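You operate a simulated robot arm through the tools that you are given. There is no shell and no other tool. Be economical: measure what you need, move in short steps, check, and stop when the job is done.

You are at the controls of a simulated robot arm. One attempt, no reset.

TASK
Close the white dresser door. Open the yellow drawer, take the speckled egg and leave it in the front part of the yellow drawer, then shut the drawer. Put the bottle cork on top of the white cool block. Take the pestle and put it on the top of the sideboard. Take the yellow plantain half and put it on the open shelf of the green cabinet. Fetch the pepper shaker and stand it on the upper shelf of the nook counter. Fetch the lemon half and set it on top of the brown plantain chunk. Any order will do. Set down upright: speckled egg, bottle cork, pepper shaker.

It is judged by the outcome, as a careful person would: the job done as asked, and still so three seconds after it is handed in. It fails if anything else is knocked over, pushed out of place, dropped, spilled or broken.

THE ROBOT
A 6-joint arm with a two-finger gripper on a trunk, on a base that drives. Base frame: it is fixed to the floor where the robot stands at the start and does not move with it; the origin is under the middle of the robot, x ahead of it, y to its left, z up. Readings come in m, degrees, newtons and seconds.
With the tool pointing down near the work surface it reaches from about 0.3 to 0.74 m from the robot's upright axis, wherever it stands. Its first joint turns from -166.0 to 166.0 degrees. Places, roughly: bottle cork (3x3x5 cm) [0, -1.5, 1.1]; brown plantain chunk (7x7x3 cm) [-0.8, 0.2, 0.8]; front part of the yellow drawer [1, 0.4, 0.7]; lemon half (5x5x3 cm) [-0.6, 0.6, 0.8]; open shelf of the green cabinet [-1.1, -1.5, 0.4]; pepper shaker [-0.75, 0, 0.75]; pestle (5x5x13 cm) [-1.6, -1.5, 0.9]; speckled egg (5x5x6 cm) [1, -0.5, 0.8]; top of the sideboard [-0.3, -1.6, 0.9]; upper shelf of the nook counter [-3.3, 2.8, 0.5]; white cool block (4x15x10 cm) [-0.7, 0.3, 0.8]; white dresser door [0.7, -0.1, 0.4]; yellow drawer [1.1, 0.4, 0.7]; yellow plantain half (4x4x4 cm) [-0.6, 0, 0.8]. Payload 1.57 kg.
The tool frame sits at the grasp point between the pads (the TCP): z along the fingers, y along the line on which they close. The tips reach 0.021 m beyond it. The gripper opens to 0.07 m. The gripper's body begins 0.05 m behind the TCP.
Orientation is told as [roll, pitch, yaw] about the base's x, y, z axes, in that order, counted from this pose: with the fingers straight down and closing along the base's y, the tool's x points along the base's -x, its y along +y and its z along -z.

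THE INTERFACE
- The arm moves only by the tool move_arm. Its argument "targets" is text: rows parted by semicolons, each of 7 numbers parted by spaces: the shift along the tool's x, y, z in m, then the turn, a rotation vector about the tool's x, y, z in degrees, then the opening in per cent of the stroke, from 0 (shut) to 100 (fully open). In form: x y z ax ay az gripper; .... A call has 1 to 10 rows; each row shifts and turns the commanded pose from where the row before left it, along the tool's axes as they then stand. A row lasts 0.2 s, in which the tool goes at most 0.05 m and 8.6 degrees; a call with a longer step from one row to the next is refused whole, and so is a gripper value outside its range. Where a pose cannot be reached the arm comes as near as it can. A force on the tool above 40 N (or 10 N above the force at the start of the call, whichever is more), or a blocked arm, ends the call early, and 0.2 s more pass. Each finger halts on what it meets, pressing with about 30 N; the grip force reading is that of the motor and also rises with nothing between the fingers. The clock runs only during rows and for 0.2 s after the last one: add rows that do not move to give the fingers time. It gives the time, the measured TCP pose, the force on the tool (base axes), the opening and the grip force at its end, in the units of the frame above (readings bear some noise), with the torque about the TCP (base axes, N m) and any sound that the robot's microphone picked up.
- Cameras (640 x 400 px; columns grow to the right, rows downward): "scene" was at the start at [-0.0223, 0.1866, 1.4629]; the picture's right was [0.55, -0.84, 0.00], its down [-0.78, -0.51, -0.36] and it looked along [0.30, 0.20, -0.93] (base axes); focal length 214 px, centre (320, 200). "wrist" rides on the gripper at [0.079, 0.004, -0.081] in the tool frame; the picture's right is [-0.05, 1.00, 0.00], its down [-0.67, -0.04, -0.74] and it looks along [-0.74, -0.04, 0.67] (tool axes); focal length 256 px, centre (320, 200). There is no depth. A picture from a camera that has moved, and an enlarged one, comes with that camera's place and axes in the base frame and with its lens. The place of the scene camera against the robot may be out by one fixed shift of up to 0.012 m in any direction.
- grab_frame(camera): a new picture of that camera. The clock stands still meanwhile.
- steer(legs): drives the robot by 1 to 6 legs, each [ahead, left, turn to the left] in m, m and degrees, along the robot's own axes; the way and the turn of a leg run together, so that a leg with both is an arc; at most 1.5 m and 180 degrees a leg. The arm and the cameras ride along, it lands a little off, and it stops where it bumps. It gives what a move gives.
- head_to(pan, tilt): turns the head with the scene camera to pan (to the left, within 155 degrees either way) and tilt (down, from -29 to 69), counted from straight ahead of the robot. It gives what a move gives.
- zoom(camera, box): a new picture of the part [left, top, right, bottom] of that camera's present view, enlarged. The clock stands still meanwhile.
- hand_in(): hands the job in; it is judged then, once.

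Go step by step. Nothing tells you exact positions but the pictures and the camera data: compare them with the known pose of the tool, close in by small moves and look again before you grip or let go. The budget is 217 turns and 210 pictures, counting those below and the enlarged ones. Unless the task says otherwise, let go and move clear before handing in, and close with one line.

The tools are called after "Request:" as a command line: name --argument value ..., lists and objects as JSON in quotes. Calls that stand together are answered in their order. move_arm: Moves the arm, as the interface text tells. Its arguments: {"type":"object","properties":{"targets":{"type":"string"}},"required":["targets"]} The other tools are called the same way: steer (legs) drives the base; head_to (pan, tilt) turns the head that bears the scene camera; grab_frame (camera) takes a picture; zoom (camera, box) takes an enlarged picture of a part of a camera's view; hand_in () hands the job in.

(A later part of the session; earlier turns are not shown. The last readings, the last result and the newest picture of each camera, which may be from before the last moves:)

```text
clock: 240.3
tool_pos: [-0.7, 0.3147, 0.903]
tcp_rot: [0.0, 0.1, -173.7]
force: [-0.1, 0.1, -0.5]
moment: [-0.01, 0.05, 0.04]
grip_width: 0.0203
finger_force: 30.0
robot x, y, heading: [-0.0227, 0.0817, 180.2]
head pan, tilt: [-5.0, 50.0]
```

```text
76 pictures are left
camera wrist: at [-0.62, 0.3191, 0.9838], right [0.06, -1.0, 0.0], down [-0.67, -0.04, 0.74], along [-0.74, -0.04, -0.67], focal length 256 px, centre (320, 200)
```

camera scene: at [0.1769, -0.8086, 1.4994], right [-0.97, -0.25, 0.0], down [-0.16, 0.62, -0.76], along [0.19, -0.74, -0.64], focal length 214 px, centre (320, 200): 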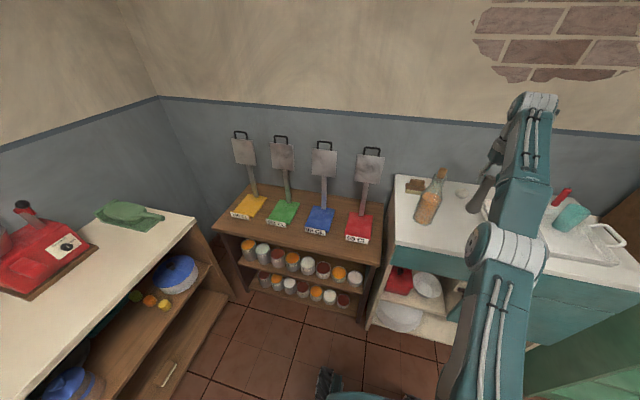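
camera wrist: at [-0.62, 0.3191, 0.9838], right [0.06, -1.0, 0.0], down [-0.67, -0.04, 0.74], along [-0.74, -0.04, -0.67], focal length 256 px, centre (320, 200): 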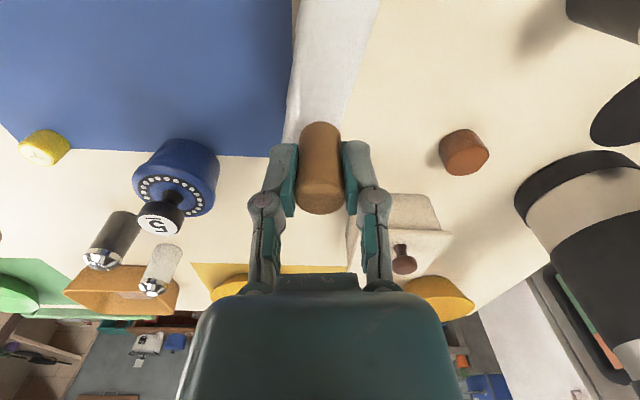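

Request:
move_arm --targets "0 0 .004 0 0 0 0;0 0 .004 0 0 0 0;0 0 .004 0 0 0 0;0 0 0 0 0 0 0"

```text
clock: 241.3
tool_pos: [-0.7016, 0.3147, 0.8914]
tcp_rot: [0.2, 0.0, -173.5]
force: [0.9, 0.4, 0.1]
moment: [-0.01, 0.01, -0.04]
grip_width: 0.0203
finger_force: 29.4
robot x, y, heading: [-0.0267, 0.0806, 180.0]
head pan, tilt: [-5.0, 50.0]
```

Request:
move_arm --targets "0 0 .003 0 0 0 0;0 0 .003 0 0 0 0;0 0 .003 0 0 0 0;0 0 0 0 0 0 0"

Request:
zoom --camera "scene" --box '[360, 130, 440, 210]'

```text
clock: 242.3
tool_pos: [-0.7012, 0.3138, 0.8865]
tcp_rot: [0.1, -0.3, -173.7]
force: [-2.8, 2.2, 24.7]
moment: [0.1, 0.11, 0.0]
grip_width: 0.0209
finger_force: 30.4
robot x, y, heading: [-0.0241, 0.079, 180.1]
head pan, tilt: [-5.0, 50.0]
```

```text
5.00 times, centred on (400, 170) of scene
camera zoom: at [-0.0508, -0.0656, 1.4853], right [0.09, 1.0, 0.0], down [0.76, -0.07, -0.64], along [-0.64, 0.06, -0.77], focal length 1072 px, centre (-80, 350)
```

zoom: 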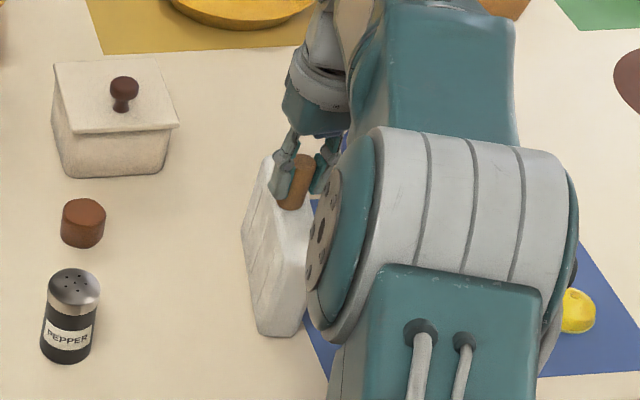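

Contact on the block's top. Relieve slightly and open slowly.

Request:
move_arm --targets "0 0 -.002 0 0 0 20;0 0 0 0 0 0 30;0 0 0 0 0 0 38;0 0 0 0 0 0 46;0 0 0 0 0 0 60;0 0 0 0 0 0 80"

Request:
grab_frame --camera "wrist"

```text
clock: 243.7
tool_pos: [-0.7011, 0.3155, 0.8847]
tcp_rot: [0.0, 0.0, -173.6]
force: [0.1, 1.2, 0.3]
moment: [0.02, 0.02, 0.02]
grip_width: 0.0558
finger_force: 0.0
robot x, y, heading: [-0.0246, 0.0836, 180.2]
head pan, tilt: [-5.0, 50.0]
```

```text
74 pictures are left
camera wrist: at [-0.6206, 0.3192, 0.9652], right [0.06, -1.0, 0.0], down [-0.67, -0.04, 0.74], along [-0.74, -0.04, -0.67], focal length 256 px, centre (320, 200)
```

wrist: 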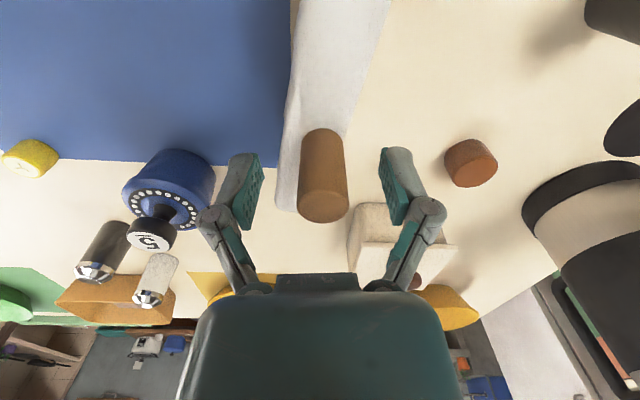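

The cork stands on the block. Rise straight up and check.

Request:
move_arm --targets "0 0 0 0 0 0 100;0 0 -.02 0 0 0 100;0 0 -.03 0 0 0 100;0 0 -.045 0 0 0 100;0 0 -.045 0 0 0 100;0 0 0 0 0 0 100"

Request:
grab_frame --camera "wrist"

Request:
zoom --camera "scene" --box '[360, 130, 440, 210]'

```text
clock: 245.1
tool_pos: [-0.6959, 0.315, 1.0246]
tcp_rot: [0.2, 0.1, -173.6]
force: [-0.7, 0.5, -0.1]
moment: [0.01, -0.01, -0.02]
grip_width: 0.0701
finger_force: 0.1
out of reach, approached as far as the arm can: row 5
robot x, y, heading: [-0.0265, 0.0833, 180.0]
head pan, tilt: [-5.0, 50.0]
```

```text
73 pictures are left
camera wrist: at [-0.6165, 0.3189, 1.1048], right [0.06, -1.0, 0.0], down [-0.67, -0.04, 0.74], along [-0.74, -0.04, -0.67], focal length 256 px, centre (320, 200)
```

wrist: 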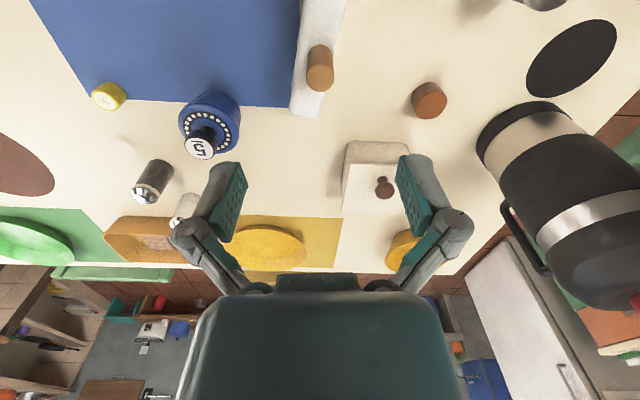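

```text
5.00 times, centred on (400, 170) of scene
camera zoom: at [-0.0528, -0.065, 1.4852], right [0.09, 1.0, 0.0], down [0.76, -0.07, -0.64], along [-0.64, 0.06, -0.77], focal length 1072 px, centre (-80, 350)
```

zoom: 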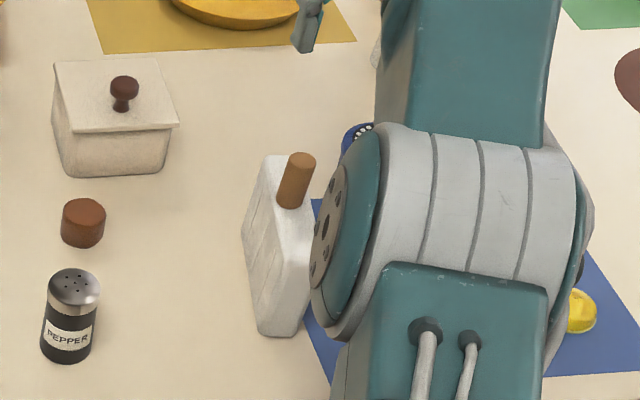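

The cork stands well on the block. Next the lemon half: shift the robot toward it.

Request:
steer --legs '[[0, -0.24, 0]]'

Request:
move_arm --targets ".03 0 .02 0 0 -6 100;.025 0 .03 0 0 0 100;.015 0 .03 0 0 0 100;0 0 0 0 0 0 100"

Request:
grab_frame --camera "wrist"

```text
clock: 246.9
tool_pos: [-0.6928, 0.5483, 1.0254]
tcp_rot: [-0.1, 0.0, -174.1]
force: [0.5, -0.9, 1.1]
moment: [0.02, 0.04, 0.01]
grip_width: 0.07
finger_force: 0.0
robot x, y, heading: [-0.0217, 0.319, 179.5]
head pan, tilt: [-5.0, 50.0]
```

```text
clock: 247.9
tool_pos: [-0.6237, 0.5711, 0.9408]
tcp_rot: [0.3, -0.1, -168.0]
force: [-0.1, 1.2, -0.1]
moment: [-0.04, -0.04, -0.02]
grip_width: 0.0699
finger_force: 0.1
robot x, y, heading: [-0.0244, 0.3176, 179.5]
head pan, tilt: [-5.0, 50.0]
```

```text
71 pictures are left
camera wrist: at [-0.5455, 0.5833, 1.0226], right [0.15, -0.99, 0.0], down [-0.66, -0.1, 0.75], along [-0.74, -0.12, -0.67], focal length 256 px, centre (320, 200)
```

wrist: 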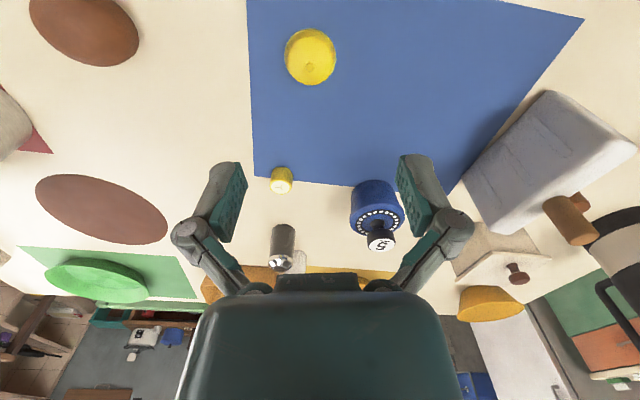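

Lemon half at about (-0.63,0.578). Align and descend.

Request:
move_arm --targets "-.0044 -.008 .03 0 0 0 100;0 0 .04 0 0 0 100;0 0 .045 0 0 0 100;0 0 .02 0 0 0 100;0 0 0 0 0 0 100"

Request:
grab_frame --camera "wrist"

```text
clock: 249.1
tool_pos: [-0.6328, 0.5743, 0.8081]
tcp_rot: [0.3, 0.0, -168.0]
force: [-0.2, -0.5, -0.3]
moment: [0.0, -0.01, 0.01]
grip_width: 0.0699
finger_force: 0.0
robot x, y, heading: [-0.0243, 0.3181, 179.5]
head pan, tilt: [-5.0, 50.0]
```

```text
70 pictures are left
camera wrist: at [-0.5536, 0.5856, 0.8881], right [0.15, -0.99, 0.0], down [-0.66, -0.1, 0.75], along [-0.74, -0.12, -0.67], focal length 256 px, centre (320, 200)
```

wrist: 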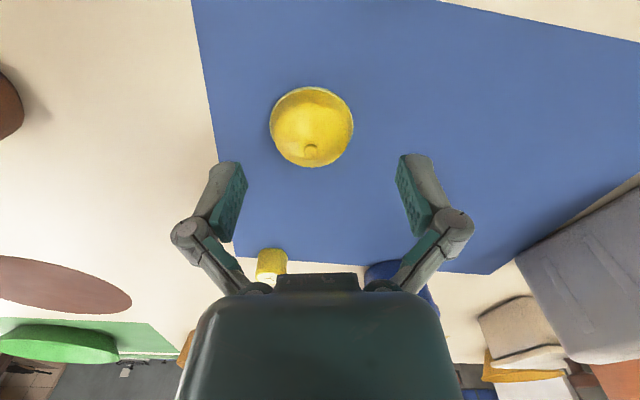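

Dome-up lemon half, well centred. Descend to the table level and grip at its base.

Request:
move_arm --targets "-.001 -.003 .012 0 0 0 100;0 0 .012 0 0 0 100;0 0 .004 0 0 0 100;0 0 0 0 0 0 100"

Request:
move_arm --targets "0 0 0 0 0 0 80;0 0 0 0 0 0 60;0 0 0 0 0 0 50;0 0 0 0 0 0 50"

Request:
grab_frame --camera "wrist"

```text
clock: 250.1
tool_pos: [-0.6323, 0.5756, 0.7801]
tcp_rot: [0.2, 0.1, -168.1]
force: [-0.1, 0.9, 0.1]
moment: [-0.02, -0.03, 0.0]
grip_width: 0.07
finger_force: 0.0
robot x, y, heading: [-0.0184, 0.3152, 179.6]
head pan, tilt: [-5.0, 50.0]
```

```text
clock: 251.1
tool_pos: [-0.6328, 0.5758, 0.7814]
tcp_rot: [0.1, -0.1, -168.1]
force: [-0.4, 1.1, 18.3]
moment: [0.04, 0.08, 0.0]
grip_width: 0.0384
finger_force: 29.9
robot x, y, heading: [-0.0264, 0.3172, 179.5]
head pan, tilt: [-5.0, 50.0]
```

```text
69 pictures are left
camera wrist: at [-0.5536, 0.5878, 0.8623], right [0.15, -0.99, 0.0], down [-0.66, -0.1, 0.75], along [-0.74, -0.12, -0.66], focal length 256 px, centre (320, 200)
```

wrist: 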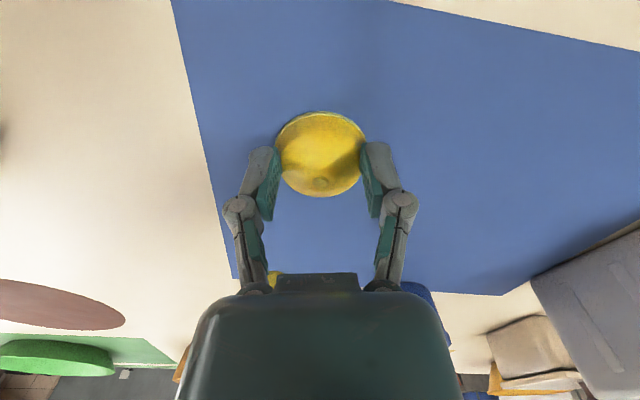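

Gripped at its base. Lift and verify.

Request:
move_arm --targets "0 0 -.01 0 0 0 40;0 0 -.03 0 0 0 40;0 0 -.045 0 0 0 40;0 0 -.045 0 0 0 40;0 0 -.045 0 0 0 40;0 0 -.03 0 0 0 40"

Request:
grab_frame --camera "wrist"

```text
clock: 252.5
tool_pos: [-0.6301, 0.5761, 0.9867]
tcp_rot: [0.2, 0.0, -168.0]
force: [0.6, 0.0, -0.4]
moment: [0.02, 0.02, 0.02]
grip_width: 0.0279
finger_force: 0.0
robot x, y, heading: [-0.0248, 0.3163, 179.5]
head pan, tilt: [-5.0, 50.0]
```

```text
68 pictures are left
camera wrist: at [-0.55, 0.5882, 1.067], right [0.15, -0.99, 0.0], down [-0.66, -0.1, 0.74], along [-0.73, -0.12, -0.67], focal length 256 px, centre (320, 200)
```

wrist: 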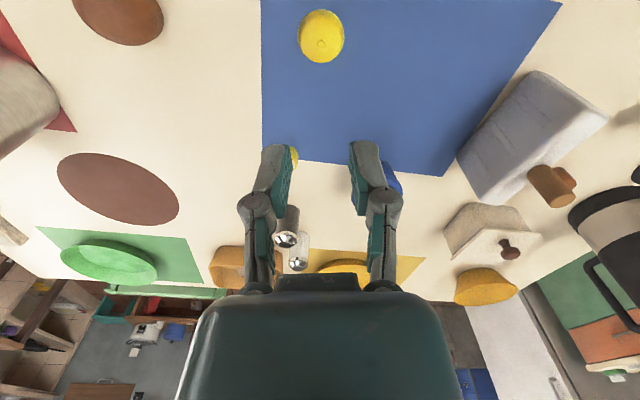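

It slipped off the dome—grip was too high. Go down again right to the table surface and grip.

Request:
move_arm --targets "0 0 .045 0 0 0 100;0 0 .045 0 0 0 100;0 0 .045 0 0 0 100;0 0 .045 0 0 0 100;0 0 .022 0 0 0 100;0 0 .005 0 0 0 100;0 0 .004 0 0 0 100;0 0 0 0 0 0 100"

Request:
move_arm --targets "0 0 0 0 0 0 80;0 0 0 0 0 0 60;0 0 0 0 0 0 40;0 0 0 0 0 0 40"

Request:
grab_frame --camera "wrist"

```text
clock: 254.3
tool_pos: [-0.6318, 0.5775, 0.776]
tcp_rot: [0.2, 0.1, -168.0]
force: [0.6, 0.2, -1.2]
moment: [0.0, -0.01, -0.01]
grip_width: 0.0702
finger_force: 0.0
robot x, y, heading: [-0.0225, 0.3171, 179.7]
head pan, tilt: [-5.0, 50.0]
```

```text
clock: 255.3
tool_pos: [-0.6317, 0.5774, 0.7798]
tcp_rot: [0.0, -0.3, -168.0]
force: [2.4, 0.0, 32.4]
moment: [-0.06, 0.1, 0.01]
grip_width: 0.0422
finger_force: 29.7
robot x, y, heading: [-0.0191, 0.3144, 179.5]
head pan, tilt: [-5.0, 50.0]
```

```text
67 pictures are left
camera wrist: at [-0.5522, 0.5893, 0.8594], right [0.15, -0.99, 0.0], down [-0.66, -0.1, 0.75], along [-0.74, -0.11, -0.66], focal length 256 px, centre (320, 200)
```

wrist: 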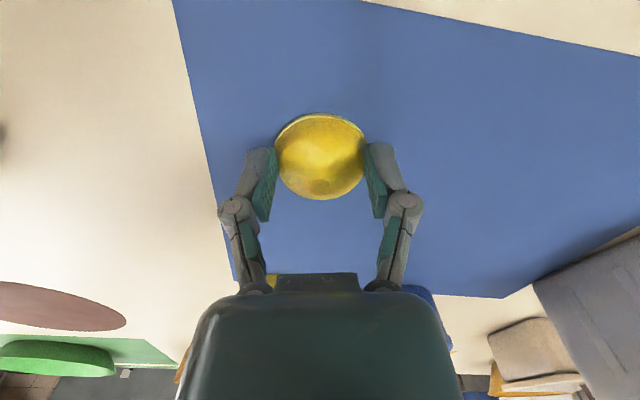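

Slightly wider hold (4.2 cm). Lift slowly with full squeeze.

Request:
move_arm --targets "0 0 0 0 0 0 20;0 0 -.003 0 0 0 20;0 0 -.005 0 0 0 20;0 0 -.008 0 0 0 20;0 0 -.01 0 0 0 20;0 0 -.02 0 0 0 20"

```text
clock: 256.7
tool_pos: [-0.6299, 0.575, 0.819]
tcp_rot: [0.3, 0.2, -168.1]
force: [-0.2, -0.3, -0.5]
moment: [0.02, -0.02, -0.04]
grip_width: 0.014
finger_force: 0.0
robot x, y, heading: [-0.0235, 0.3155, 179.4]
head pan, tilt: [-5.0, 50.0]
```

The dome is slippery for a level grip. I'll roll the tool 20° so one finger takes the base rim and the other lies flush on the opposite slope — an antipodal hold.

Request:
move_arm --targets "0 0 -.01 0 0 0 60;0 0 -.01 0 0 0 85;0 0 0 8.5 0 0 85;0 0 0 8.5 0 0 85;0 0 0 3 0 0 85;0 0 0 0 0 0 85"

Request:
move_arm --targets "-.002 .0075 .0144 0 0 0 85;-.002 .0083 .014 0 0 0 85;-.002 .0083 .014 0 0 0 85;0 0 0 0 0 0 85"

Request:
grab_frame --camera "wrist"

```text
clock: 258.1
tool_pos: [-0.6312, 0.5748, 0.8402]
tcp_rot: [-19.8, 0.0, -168.1]
force: [0.5, 1.3, 0.4]
moment: [0.0, -0.02, 0.03]
grip_width: 0.0593
finger_force: 0.1
robot x, y, heading: [-0.0247, 0.318, 179.7]
head pan, tilt: [-5.0, 50.0]
```

```text
clock: 259.1
tool_pos: [-0.6363, 0.5647, 0.7935]
tcp_rot: [-19.8, 0.0, -168.0]
force: [0.7, -0.1, -1.0]
moment: [0.0, 0.01, 0.0]
grip_width: 0.0595
finger_force: 0.0
robot x, y, heading: [-0.019, 0.3128, 179.2]
head pan, tilt: [-5.0, 50.0]
```

```text
66 pictures are left
camera wrist: at [-0.5515, 0.5495, 0.8673], right [0.14, -0.93, -0.34], down [-0.61, -0.35, 0.71], along [-0.78, 0.1, -0.61], focal length 256 px, centre (320, 200)
```

wrist: 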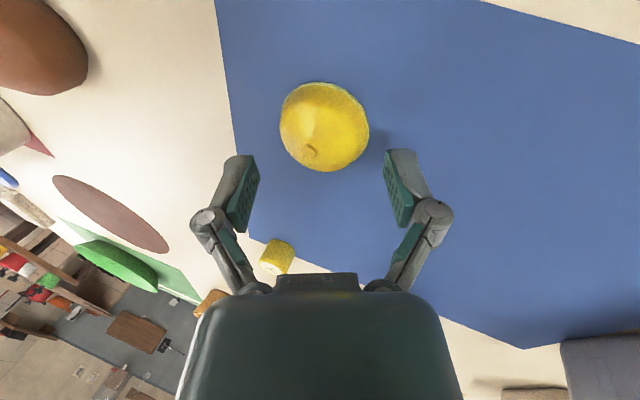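

Request:
move_arm --targets ".001 0.001 .005 0 0 0 85;0 0 0 0 0 0 75;0 0 0 0 0 0 65;0 0 0 0 0 0 50;0 0 0 0 0 0 40;0 0 0 0 0 0 40"

Request:
grab_frame --camera "wrist"

```text
clock: 260.5
tool_pos: [-0.6339, 0.5654, 0.7883]
tcp_rot: [-19.8, 0.0, -168.1]
force: [0.6, -0.1, 0.2]
moment: [-0.01, -0.01, 0.0]
grip_width: 0.028
finger_force: 0.3
robot x, y, heading: [-0.0228, 0.3126, 179.6]
head pan, tilt: [-5.0, 50.0]
```

```text
65 pictures are left
camera wrist: at [-0.5505, 0.5508, 0.8618], right [0.14, -0.93, -0.34], down [-0.61, -0.35, 0.71], along [-0.78, 0.1, -0.61], focal length 256 px, centre (320, 200)
```

wrist: 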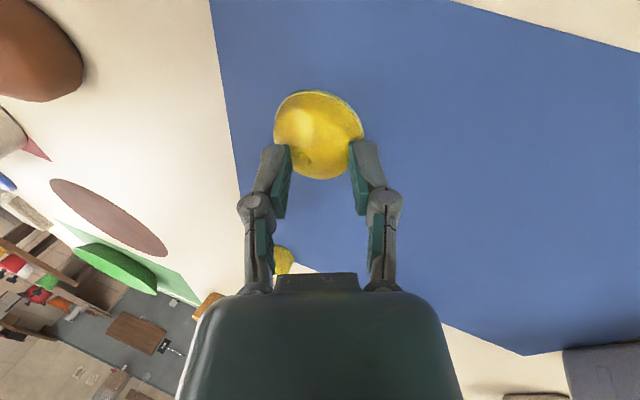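

The picture shows the fingers are in front of the lemon: it's really ~1.5 cm further (-x), which explains the slips. Go back level, shift, and grip properly.

Request:
move_arm --targets "0 0 0 0 0 0 70;0 0 -.02 0 0 0 100;0 0 -.03 0 0 0 100;0 0 0 -8.5 0 0 100;0 0 0 -8.5 0 0 100;0 0 0 -3 0 0 100;0 0 0 0 0 0 100"

Request:
grab_frame --camera "wrist"

```text
clock: 262.1
tool_pos: [-0.631, 0.551, 0.8352]
tcp_rot: [0.2, 0.1, -168.1]
force: [0.9, 0.5, 0.9]
moment: [0.02, -0.01, 0.01]
grip_width: 0.0701
finger_force: 0.1
robot x, y, heading: [-0.0234, 0.3155, 179.4]
head pan, tilt: [-5.0, 50.0]
```

```text
64 pictures are left
camera wrist: at [-0.552, 0.564, 0.9153], right [0.15, -0.99, 0.0], down [-0.66, -0.1, 0.74], along [-0.74, -0.12, -0.67], focal length 256 px, centre (320, 200)
```

wrist: 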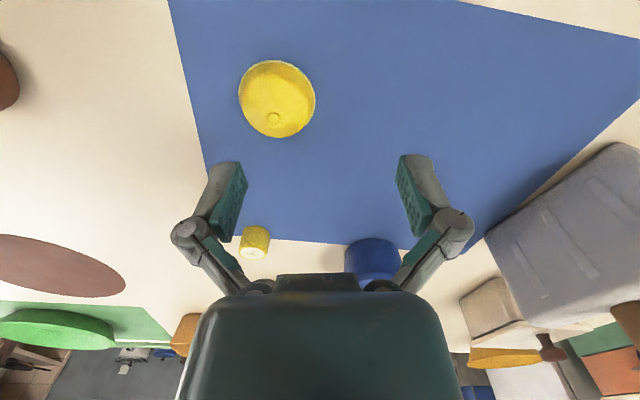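

Request:
move_arm --targets "-.0051 -.0144 0 0 0 0 100;-.0051 -.0144 0 0 0 0 100;0 0 .03 0 0 0 100;0 0 .027 0 0 0 100;0 0 0 0 0 0 100;0 0 0 0 0 0 80;0 0 0 0 0 0 65"

Request:
move_arm --targets "0 0 0 0 0 0 55;0 0 0 0 0 0 40;0 0 0 0 0 0 40"

Request:
grab_frame --camera "wrist"

```text
clock: 263.7
tool_pos: [-0.6475, 0.574, 0.779]
tcp_rot: [0.2, -0.1, -168.2]
force: [-0.7, 1.5, 2.2]
moment: [0.04, 0.0, 0.02]
grip_width: 0.0464
finger_force: 0.5
robot x, y, heading: [-0.0219, 0.3161, 179.5]
head pan, tilt: [-5.0, 50.0]
```

```text
clock: 264.5
tool_pos: [-0.648, 0.5744, 0.7816]
tcp_rot: [-0.1, -0.4, -168.1]
force: [-0.6, 1.5, 32.3]
moment: [0.01, -0.22, 0.05]
grip_width: 0.0384
finger_force: 29.9
robot x, y, heading: [-0.0246, 0.3188, 179.4]
head pan, tilt: [-5.0, 50.0]
```

```text
63 pictures are left
camera wrist: at [-0.5682, 0.5869, 0.8619], right [0.15, -0.99, 0.0], down [-0.65, -0.1, 0.75], along [-0.74, -0.12, -0.66], focal length 256 px, centre (320, 200)
```

wrist: 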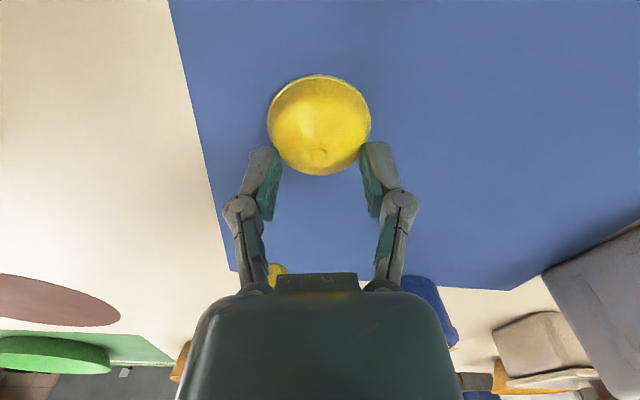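

Still on the sloping dome. Open, rise clear, and look at the lemon's profile.

Request:
move_arm --targets "0 0 0 0 0 0 70;0 0 0 0 0 0 100;0 0 -.03 0 0 0 100;0 0 -.045 0 0 0 100;0 0 -.045 0 0 0 100;-.04 0 -.01 0 0 0 100"

Request:
head_to --pan -25 --tilt 50

Request:
grab_frame --camera "scene"

```text
clock: 265.9
tool_pos: [-0.6872, 0.571, 0.9099]
tcp_rot: [0.2, 0.0, -168.1]
force: [0.2, 0.6, 0.2]
moment: [-0.04, 0.0, -0.03]
grip_width: 0.0703
finger_force: 0.1
robot x, y, heading: [-0.0222, 0.3178, 179.4]
head pan, tilt: [-5.0, 50.0]
```

```text
clock: 266.7
tool_pos: [-0.6866, 0.5699, 0.9081]
tcp_rot: [0.3, -0.1, -168.0]
force: [0.3, -0.4, -0.1]
moment: [-0.01, 0.02, 0.02]
grip_width: 0.07
finger_force: 0.1
robot x, y, heading: [-0.0255, 0.3164, 179.3]
head pan, tilt: [-25.0, 50.0]
```

```text
62 pictures are left
camera scene: at [-0.0458, 0.1962, 1.4852], right [0.43, 0.9, 0.0], down [0.69, -0.33, -0.64], along [-0.58, 0.28, -0.77], focal length 214 px, centre (320, 200)
```

scene: 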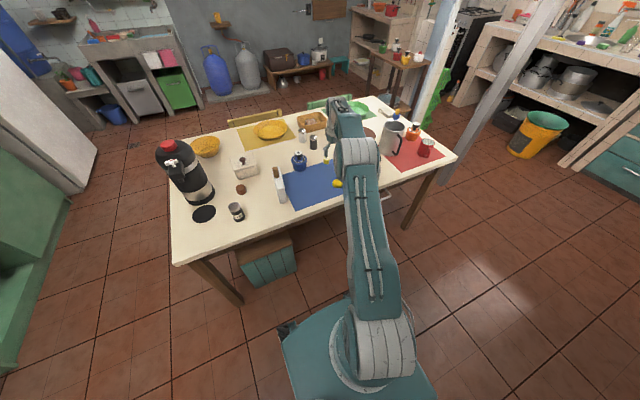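

Request:
zoom --camera "scene" --box '[315, 170, 355, 195]'

```text
16.00 times, centred on (335, 182) of scene
camera zoom: at [-0.0458, 0.1962, 1.4852], right [0.43, 0.9, 0.0], down [0.69, -0.33, -0.64], along [-0.58, 0.28, -0.77], focal length 3432 px, centre (80, 480)
```

zoom: 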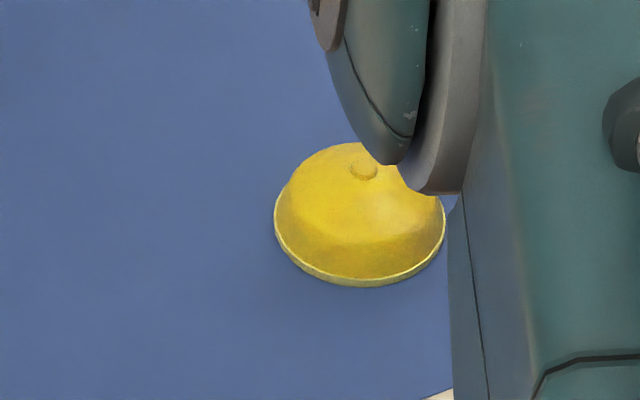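

The lemon has a steep lower band and a shallow cone on top, so I need the pads at the very rim. Recentre at (-0.637,0.576), press the tips lightly onto the mat, then close.

Request:
move_arm --targets ".025 .002 0 0 0 0 100;.025 .002 .02 0 0 0 100;0 0 .045 0 0 0 100;0 0 .045 0 0 0 100;0 0 .022 0 0 0 100;0 0 .004 0 0 0 100;0 0 0 0 0 0 100"

Request:
move_arm --targets "0 0 .003 0 0 0 80;0 0 .001 0 0 0 72;0 0 0 0 0 0 72"

Request:
grab_frame --camera "wrist"

```text
clock: 268.3
tool_pos: [-0.6372, 0.5739, 0.7707]
tcp_rot: [0.2, 0.0, -168.1]
force: [0.2, 0.1, 0.0]
moment: [0.0, 0.01, 0.03]
grip_width: 0.0699
finger_force: 0.0
robot x, y, heading: [-0.0218, 0.3213, 179.5]
head pan, tilt: [-25.0, 50.0]
```

```text
clock: 269.1
tool_pos: [-0.636, 0.5737, 0.7685]
tcp_rot: [0.3, 0.0, -168.1]
force: [-0.3, 0.2, 0.3]
moment: [0.0, -0.04, -0.02]
grip_width: 0.0506
finger_force: 0.3
robot x, y, heading: [-0.0245, 0.3198, 179.6]
head pan, tilt: [-25.0, 50.0]
```

```text
60 pictures are left
camera wrist: at [-0.5572, 0.5857, 0.848], right [0.15, -0.99, 0.0], down [-0.66, -0.1, 0.74], along [-0.74, -0.12, -0.67], focal length 256 px, centre (320, 200)
```

wrist: 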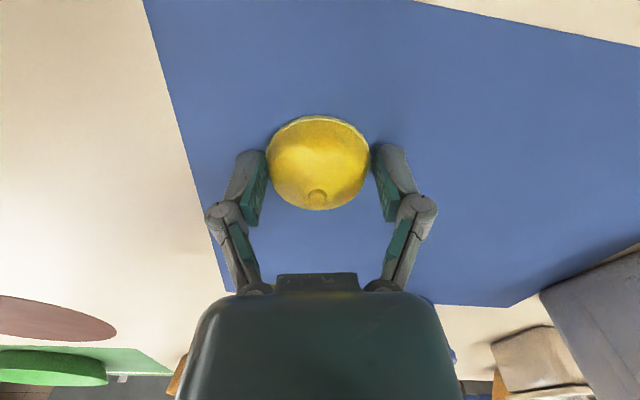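

No table contact yet — the surface is lower than I assumed. Continue down to contact.

Request:
move_arm --targets "0 0 .003 0 0 0 76;0 0 .003 0 0 0 76;0 0 .003 0 0 0 76;0 0 0 0 0 0 76"

```text
clock: 270.0
tool_pos: [-0.6376, 0.5753, 0.7672]
tcp_rot: [-0.2, -0.5, -168.0]
force: [5.4, -0.7, 28.6]
moment: [-0.57, -0.42, 0.1]
grip_width: 0.0472
finger_force: 31.7
robot x, y, heading: [-0.0224, 0.3193, 179.3]
head pan, tilt: [-25.0, 50.0]
stopped in row 4: the force on the tool passed its limit at 48 N (the readings are from after the stop); the commanded pose is now the measured one
```

Contact; now close firmly at the rim.

Request:
move_arm --targets "0 0 -.001 0 0 0 60;0 0 0 0 0 0 45;0 0 0 0 0 0 45"

Request:
move_arm --targets "0 0 -.004 0 0 0 45;0 0 -.008 0 0 0 45;0 0 -.01 0 0 0 45;0 0 -.02 0 0 0 45;0 0 -.03 0 0 0 45"

```text
clock: 270.7
tool_pos: [-0.6385, 0.5753, 0.767]
tcp_rot: [-0.2, -0.6, -168.1]
force: [7.4, -3.4, 13.8]
moment: [-0.46, -0.28, 0.24]
grip_width: 0.0475
finger_force: 29.9
robot x, y, heading: [-0.0218, 0.3153, 179.6]
head pan, tilt: [-25.0, 50.0]
stopped in row 3: the force on the tool passed its limit at 40 N (the readings are from after the stop); the commanded pose is now the measured one
```

```text
clock: 271.9
tool_pos: [-0.6383, 0.5749, 0.8358]
tcp_rot: [-0.1, -0.4, -168.0]
force: [0.5, 0.7, -0.2]
moment: [-0.01, -0.02, 0.03]
grip_width: 0.0474
finger_force: 30.0
robot x, y, heading: [-0.0245, 0.3174, 179.8]
head pan, tilt: [-25.0, 50.0]
```

The lemon is held (4.7 cm). Lift high and carry over to the brown chunk.

Request:
move_arm --targets "0 0 -.045 0 0 0 45;0 0 -.045 0 0 0 45;0 0 -.045 0 0 0 45;0 0 -.04 0 0 0 45;0 0 0 0 0 0 45"

Request:
steer --legs '[[0, 0.42, 0]]'

Request:
grab_frame --camera "wrist"

Request:
zoom --camera "scene" --box '[280, 120, 480, 245]'

```text
clock: 273.1
tool_pos: [-0.6346, 0.5791, 1.0122]
tcp_rot: [-0.1, -0.5, -168.2]
force: [0.2, -0.7, -0.2]
moment: [0.02, -0.01, -0.01]
grip_width: 0.0473
finger_force: 30.0
robot x, y, heading: [-0.0237, 0.3203, 179.2]
head pan, tilt: [-25.0, 50.0]
```

```text
clock: 275.7
tool_pos: [-0.6397, 0.1534, 1.0108]
tcp_rot: [0.0, -0.5, -168.3]
force: [-0.8, 0.8, -0.2]
moment: [-0.04, -0.01, 0.0]
grip_width: 0.0473
finger_force: 30.1
robot x, y, heading: [-0.0264, -0.1117, 179.3]
head pan, tilt: [-25.0, 50.0]
```

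```text
59 pictures are left
camera wrist: at [-0.5596, 0.1653, 1.0909], right [0.15, -0.99, 0.0], down [-0.65, -0.1, 0.75], along [-0.74, -0.11, -0.66], focal length 256 px, centre (320, 200)
```

wrist: 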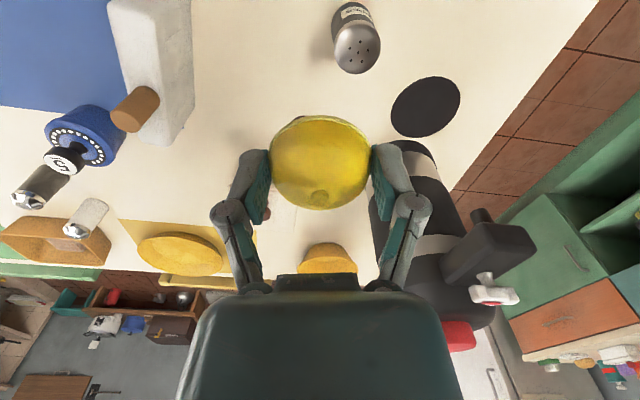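

```text
3.20 times, centred on (380, 182) of scene
camera zoom: at [-0.0504, -0.2295, 1.4857], right [0.43, 0.9, 0.0], down [0.69, -0.34, -0.64], along [-0.58, 0.28, -0.77], focal length 686 px, centre (128, 256)
```

zoom: 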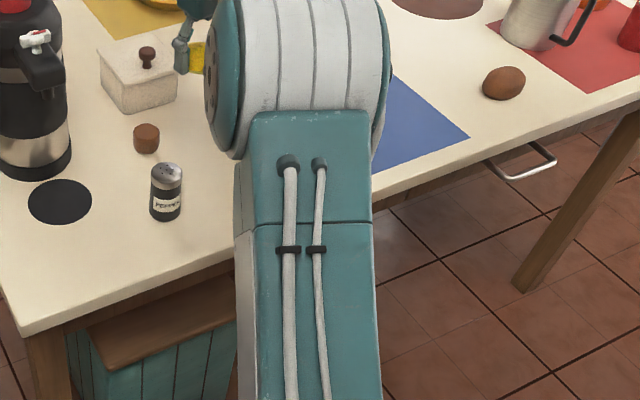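

Cork still fine. I need a precise fix on the brown chunk, so I'll shift aside to see it past the lemon.

Request:
steer --legs '[[0.08, 0.13, 0]]'

Request:
grab_frame --camera "wrist"

Request:
zoom --camera "scene" --box '[310, 120, 410, 200]'

```text
clock: 277.1
tool_pos: [-0.7219, 0.019, 1.011]
tcp_rot: [-0.1, -0.6, -168.4]
force: [0.7, 0.4, -1.2]
moment: [-0.01, 0.0, 0.02]
grip_width: 0.047
finger_force: 30.1
robot x, y, heading: [-0.1126, -0.244, 179.4]
head pan, tilt: [-25.0, 50.0]
```

```text
57 pictures are left
camera wrist: at [-0.6422, 0.0312, 1.0916], right [0.15, -0.99, 0.0], down [-0.65, -0.1, 0.75], along [-0.74, -0.11, -0.66], focal length 256 px, centre (320, 200)
```

wrist: 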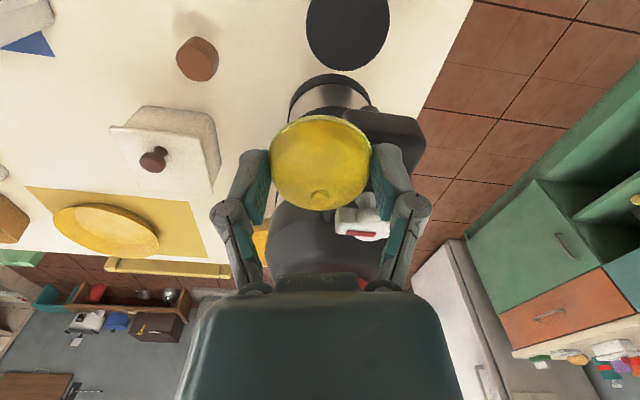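

```text
5.00 times, centred on (360, 160) of scene
camera zoom: at [-0.1343, -0.3624, 1.4857], right [0.44, 0.9, 0.0], down [0.69, -0.34, -0.64], along [-0.58, 0.28, -0.77], focal length 1072 px, centre (120, 400)
```

zoom: 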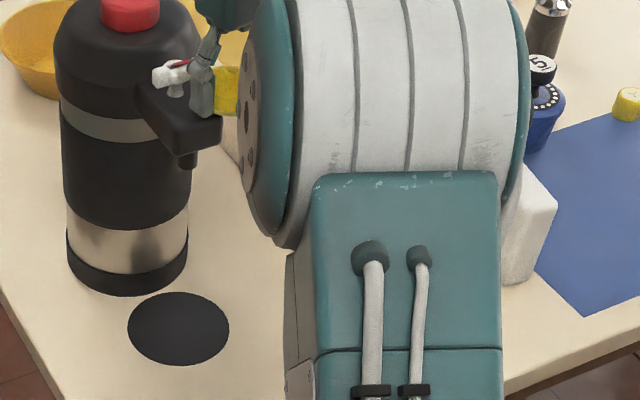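

Chunk centre ≈ (-0.788,0.160). Go there and lower to just above it.

Request:
steer --legs '[[0.0, -0.141, 0]]'

```text
clock: 278.5
tool_pos: [-0.7191, 0.161, 1.014]
tcp_rot: [-0.4, -0.6, -168.7]
force: [0.4, 0.5, -0.5]
moment: [-0.06, 0.01, -0.03]
grip_width: 0.0475
finger_force: 29.9
robot x, y, heading: [-0.1139, -0.1026, 178.7]
head pan, tilt: [-25.0, 50.0]
```

Request:
move_arm --targets "-.034 -.0062 .02 0 0 0 45;-.034 -.0063 .03 0 0 0 45;0 0 .045 0 0 0 45;0 0 .04 0 0 0 45;0 0 .02 0 0 0 45;0 0 0 0 0 0 45"

Request:
grab_frame --camera "wrist"

Request:
head_to --pan 5 --tilt 50

Request:
grab_frame --camera "scene"

```text
clock: 279.9
tool_pos: [-0.7913, 0.1609, 0.857]
tcp_rot: [-0.3, -0.5, -168.7]
force: [0.2, 0.4, -0.8]
moment: [-0.02, -0.02, -0.01]
grip_width: 0.0473
finger_force: 30.0
robot x, y, heading: [-0.1109, -0.1068, 178.9]
head pan, tilt: [-25.0, 50.0]
```

```text
55 pictures are left
camera wrist: at [-0.7105, 0.1721, 0.9374], right [0.14, -0.99, 0.0], down [-0.65, -0.1, 0.75], along [-0.74, -0.1, -0.66], focal length 256 px, centre (320, 200)
```

wrist: 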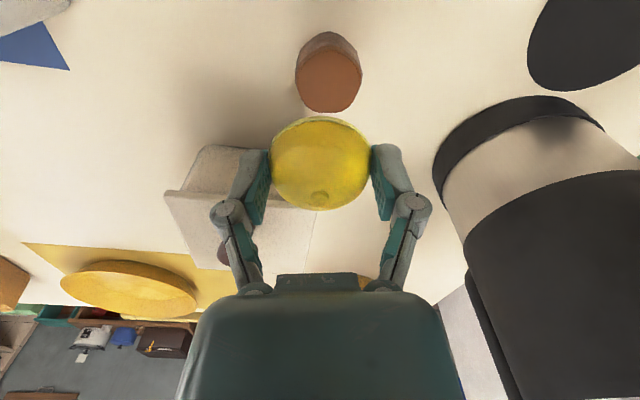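

```text
clock: 280.8
tool_pos: [-0.7904, 0.1626, 0.8576]
tcp_rot: [-0.2, -0.4, -168.7]
force: [-0.4, -0.4, 0.3]
moment: [0.0, -0.01, -0.03]
grip_width: 0.0473
finger_force: 29.7
robot x, y, heading: [-0.1104, -0.1059, 179.1]
head pan, tilt: [5.0, 50.0]
```

```text
54 pictures are left
camera scene: at [-0.1408, -0.2659, 1.4852], right [-0.07, 1.0, 0.0], down [0.77, 0.05, -0.64], along [-0.64, -0.04, -0.77], focal length 214 px, centre (320, 200)
```

scene: 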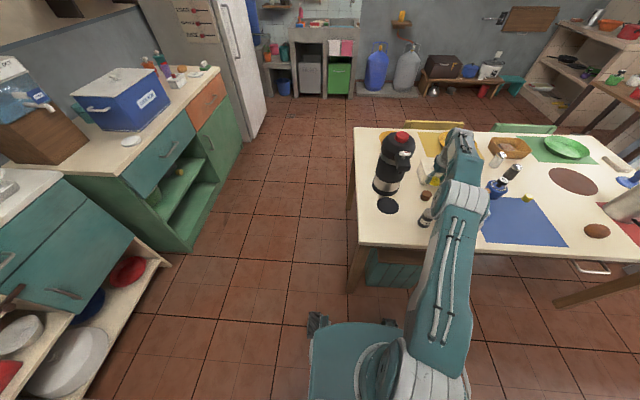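

Now the chunk is clearly visible: I need +1 cm in x and -0.7 cm in y. Correct, then lower.

Request:
move_arm --targets ".0084 .0088 0 .2 .4 0 45;0 0 .025 0 0 0 45;0 0 .01 0 0 0 45;0 0 0 0 0 0 45"

Request:
grab_frame --camera "wrist"

```text
clock: 281.8
tool_pos: [-0.7793, 0.1556, 0.8234]
tcp_rot: [-0.5, 0.0, -168.7]
force: [0.3, -0.5, -1.0]
moment: [0.0, 0.01, 0.0]
grip_width: 0.0471
finger_force: 29.5
robot x, y, heading: [-0.1103, -0.1089, 178.9]
head pan, tilt: [5.0, 50.0]
```

```text
53 pictures are left
camera wrist: at [-0.6997, 0.1652, 0.9035], right [0.14, -0.99, -0.01], down [-0.66, -0.1, 0.75], along [-0.74, -0.1, -0.67], focal length 256 px, centre (320, 200)
```

wrist: 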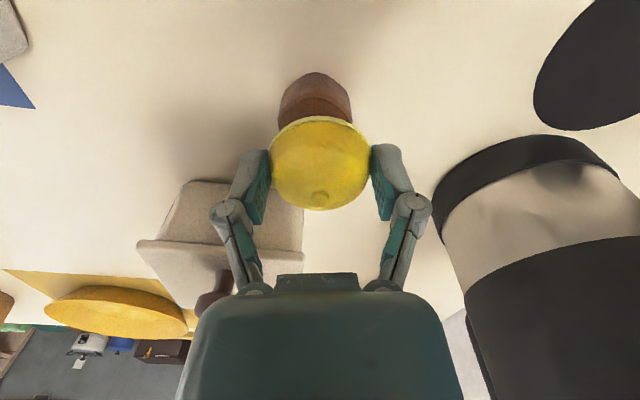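

Request:
move_arm --targets ".004 0 .01 -.5 0 0 45;0 0 .008 0 0 0 45;0 0 .004 0 0 0 45;0 0 .003 0 0 0 45;0 0 0 0 0 0 45"

```text
clock: 283.0
tool_pos: [-0.7736, 0.1566, 0.7992]
tcp_rot: [0.1, -0.1, -168.8]
force: [0.1, 0.5, 0.2]
moment: [0.02, 0.06, 0.0]
grip_width: 0.0474
finger_force: 30.1
robot x, y, heading: [-0.1083, -0.1067, 179.1]
head pan, tilt: [5.0, 50.0]
```

Request:
move_arm --targets "0 0 .003 0 0 0 45;0 0 .003 0 0 0 45;0 0 .003 0 0 0 45;0 0 0 0 0 0 45"

Request:
grab_frame --camera "wrist"

```text
clock: 284.0
tool_pos: [-0.7755, 0.1567, 0.792]
tcp_rot: [-0.1, -0.3, -168.7]
force: [-0.8, 1.5, 22.3]
moment: [0.04, 0.12, 0.0]
grip_width: 0.0471
finger_force: 30.4
robot x, y, heading: [-0.1065, -0.1078, 179.1]
head pan, tilt: [5.0, 50.0]
```

```text
52 pictures are left
camera wrist: at [-0.6951, 0.1674, 0.8719], right [0.14, -0.99, 0.0], down [-0.66, -0.1, 0.75], along [-0.74, -0.11, -0.66], focal length 256 px, centre (320, 200)
```

wrist: 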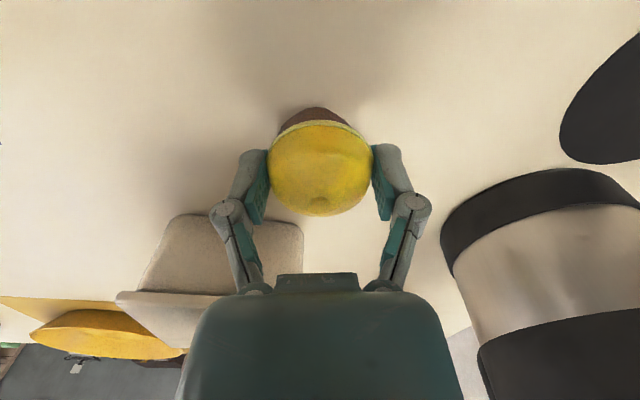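

Contact, offset maybe 6–8 mm. Nudge 5 mm outward, reseat, and release slowly.

Request:
move_arm --targets "0 0 -.007 0 0 0 45;-.005 0 0 0 0 0 45;0 0 .004 0 0 0 45;0 0 .002 0 0 0 45;0 0 0 0 0 0 55;0 0 0 0 0 0 70;0 0 0 0 0 0 76;0 0 0 0 0 0 84"

Request:
grab_frame --camera "wrist"

```text
clock: 285.8
tool_pos: [-0.7798, 0.1559, 0.7911]
tcp_rot: [0.2, -0.1, -168.8]
force: [0.5, 0.5, -0.6]
moment: [0.01, 0.02, 0.02]
grip_width: 0.0589
finger_force: 0.1
robot x, y, heading: [-0.1116, -0.1055, 178.8]
head pan, tilt: [5.0, 50.0]
```

```text
51 pictures are left
camera wrist: at [-0.7007, 0.1662, 0.8712], right [0.14, -0.99, 0.0], down [-0.66, -0.09, 0.75], along [-0.74, -0.11, -0.67], focal length 256 px, centre (320, 200)
```

wrist: 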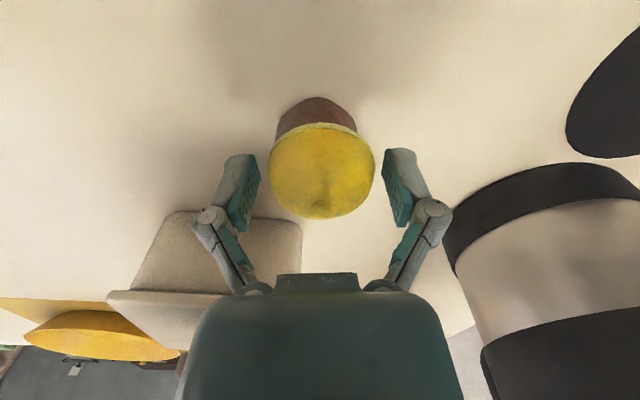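

Released and resting on the chunk. Rise straight up and check.

Request:
move_arm --targets "0 0 0 0 0 0 100;0 0 -.02 0 0 0 100;0 0 -.03 0 0 0 100;0 0 -.045 0 0 0 100;0 0 -.045 0 0 0 100;0 0 -.045 0 0 0 100;.03 0 0 0 0 0 100"

Request:
grab_frame --camera "wrist"

```text
clock: 287.4
tool_pos: [-0.7498, 0.1626, 0.9742]
tcp_rot: [0.3, 0.1, -168.7]
force: [-0.5, 0.8, -0.6]
moment: [0.01, 0.01, -0.01]
grip_width: 0.0699
finger_force: 0.2
robot x, y, heading: [-0.1112, -0.1065, 179.1]
head pan, tilt: [5.0, 50.0]
```

```text
50 pictures are left
camera wrist: at [-0.6696, 0.1736, 1.0543], right [0.14, -0.99, 0.0], down [-0.66, -0.09, 0.75], along [-0.74, -0.11, -0.67], focal length 256 px, centre (320, 200)
```

wrist: 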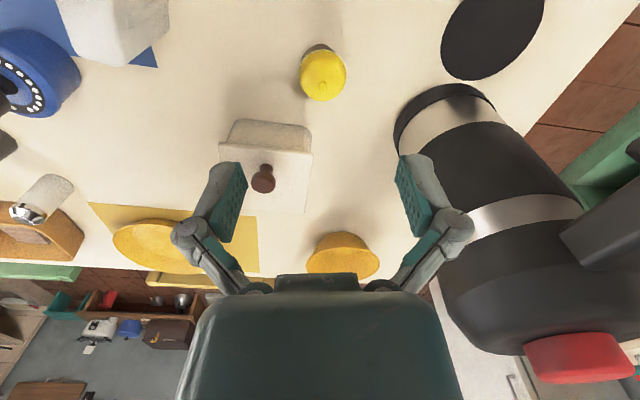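

The lemon sits on the chunk. Before grasping the pepper shaker, look at the nook counter to choose the grip.

Request:
head_to --pan -43 --tilt 15

Request:
zoom --camera "scene" --box '[240, 130, 400, 270]'

```text
clock: 288.6
tool_pos: [-0.7504, 0.1622, 0.9741]
tcp_rot: [0.1, -0.1, -168.7]
force: [-0.1, 0.3, 0.1]
moment: [0.02, 0.0, 0.01]
grip_width: 0.0698
finger_force: 0.1
robot x, y, heading: [-0.1124, -0.1074, 178.9]
head pan, tilt: [-43.0, 15.0]
```

```text
2.86 times, centred on (320, 200) of scene
camera zoom: at [-0.1309, -0.1956, 1.5389], right [0.69, 0.72, 0.0], down [0.19, -0.18, -0.97], along [-0.69, 0.67, -0.26], focal length 613 px, centre (320, 200)
```

zoom: 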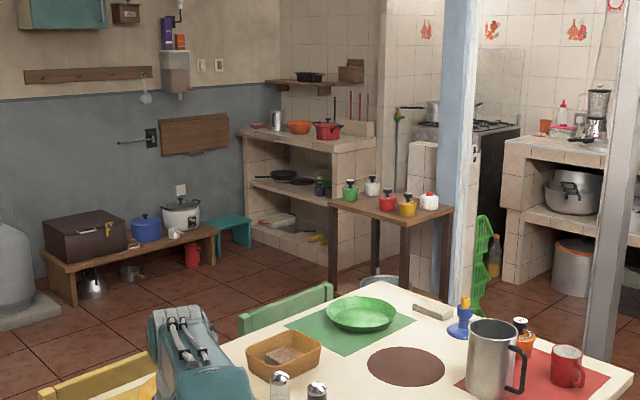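

The nook's open bay faces -y with an upper shelf ≈0.45–0.5 m. I'll grip the shaker with the tool pitched ~55° forward so it can be slid onto the shelf upright. Retract and pitch.

Request:
move_arm --targets ".045 0 0 0 0 5.7 100;.045 0 0 0 0 5.6 100;.045 0 0 0 0 0 100;.045 0 0 0 0 0 100;.02 0 0 0 0 0 100"

Request:
move_arm --targets "0 0 0 0 -8.5 0 100;0 0 0 0 -8.5 0 100;0 0 0 0 -8.5 0 100;0 0 0 0 -8.5 0 100;0 0 0 0 -8.5 0 100;0 0 0 0 -8.5 0 100;0 0 0 0 -6 0 100;0 0 0 0 0 0 100"

Request:
head_to --pan 0 --tilt 50

Request:
zoom --camera "scene" --box '[330, 110, 490, 230]'

Request:
grab_frame --camera "wrist"

```text
clock: 289.8
tool_pos: [-0.5511, 0.1734, 0.9747]
tcp_rot: [0.2, -0.1, 179.9]
force: [0.1, 0.3, -0.2]
moment: [0.01, 0.0, 0.01]
grip_width: 0.0701
finger_force: 0.1
robot x, y, heading: [-0.1059, -0.1056, 179.0]
head pan, tilt: [-43.0, 15.0]
```

```text
clock: 291.6
tool_pos: [-0.5501, 0.1745, 0.9764]
tcp_rot: [0.3, -57.1, 179.7]
force: [0.3, 0.6, -0.7]
moment: [-0.01, 0.0, -0.02]
grip_width: 0.0701
finger_force: 0.1
robot x, y, heading: [-0.1097, -0.1006, 179.1]
head pan, tilt: [-43.0, 15.0]
```

```text
clock: 292.7
tool_pos: [-0.5513, 0.1731, 0.9763]
tcp_rot: [0.3, -57.0, 179.8]
force: [-0.5, 1.1, 0.0]
moment: [-0.01, 0.01, 0.03]
grip_width: 0.0702
finger_force: 0.0
robot x, y, heading: [-0.1105, -0.1039, 179.0]
head pan, tilt: [0.0, 50.0]
```

```text
3.33 times, centred on (410, 170) of scene
camera zoom: at [-0.1393, -0.2591, 1.4853], right [0.02, 1.0, 0.0], down [0.77, -0.01, -0.64], along [-0.64, 0.01, -0.77], focal length 715 px, centre (20, 300)
```

zoom: 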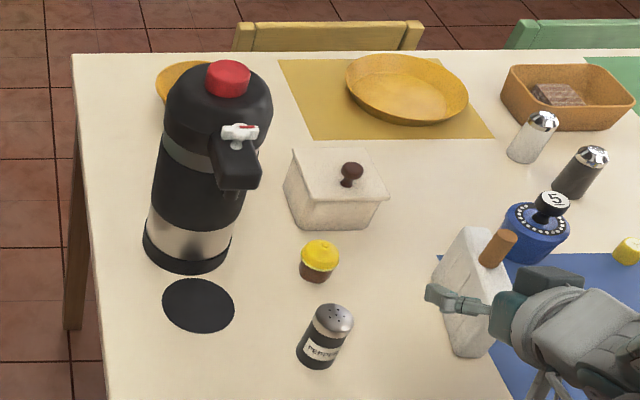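

```text
47 pictures are left
camera wrist: at [-0.4391, 0.169, 0.9528], right [-0.03, -1.0, 0.05], down [0.26, 0.04, 0.96], along [-0.96, 0.04, 0.26], focal length 256 px, centre (320, 200)
```

wrist: 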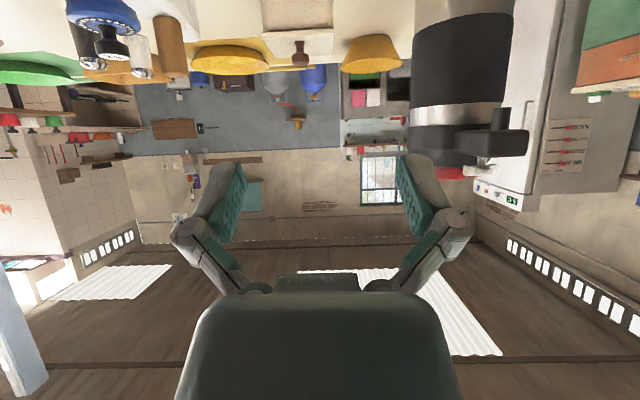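

The shaker stands at about (-0.648,0.119), ~9 cm tall. Back the base off 15 cm and extend the arm low to a pre-grasp in front of it.

Request:
steer --legs '[[-0.15, 0, 0]]'

Request:
move_arm --targets ".011 .009 .037 0 0 0 100;.011 .009 .037 0 0 0 100;.011 .009 .037 0 0 0 100;.011 .009 .037 0 0 0 100;.011 .009 .037 0 0 0 100;.011 .009 .037 0 0 0 100;0 0 0 0 0 0 100"

Request:
grab_frame --camera "wrist"

```text
clock: 294.0
tool_pos: [-0.4036, 0.1695, 0.976]
tcp_rot: [0.3, -57.1, 179.8]
force: [1.1, 0.2, 0.4]
moment: [-0.04, -0.01, 0.01]
grip_width: 0.0699
finger_force: 0.0
robot x, y, heading: [0.0382, -0.1055, 179.2]
head pan, tilt: [0.0, 50.0]
```

```text
clock: 295.6
tool_pos: [-0.5577, 0.1144, 0.7989]
tcp_rot: [0.2, -57.1, 180.0]
force: [0.3, -0.2, 0.5]
moment: [-0.04, 0.03, -0.03]
grip_width: 0.0701
finger_force: 0.1
robot x, y, heading: [0.0386, -0.1088, 179.3]
head pan, tilt: [0.0, 50.0]
```

```text
46 pictures are left
camera wrist: at [-0.4443, 0.1092, 0.7756], right [-0.03, -1.0, 0.05], down [0.26, 0.04, 0.96], along [-0.96, 0.04, 0.26], focal length 256 px, centre (320, 200)
```

wrist: 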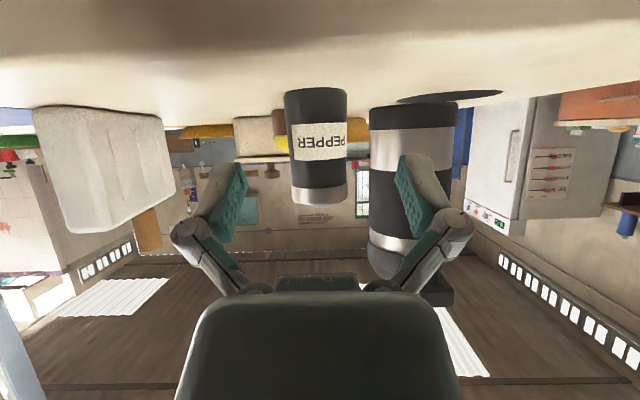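

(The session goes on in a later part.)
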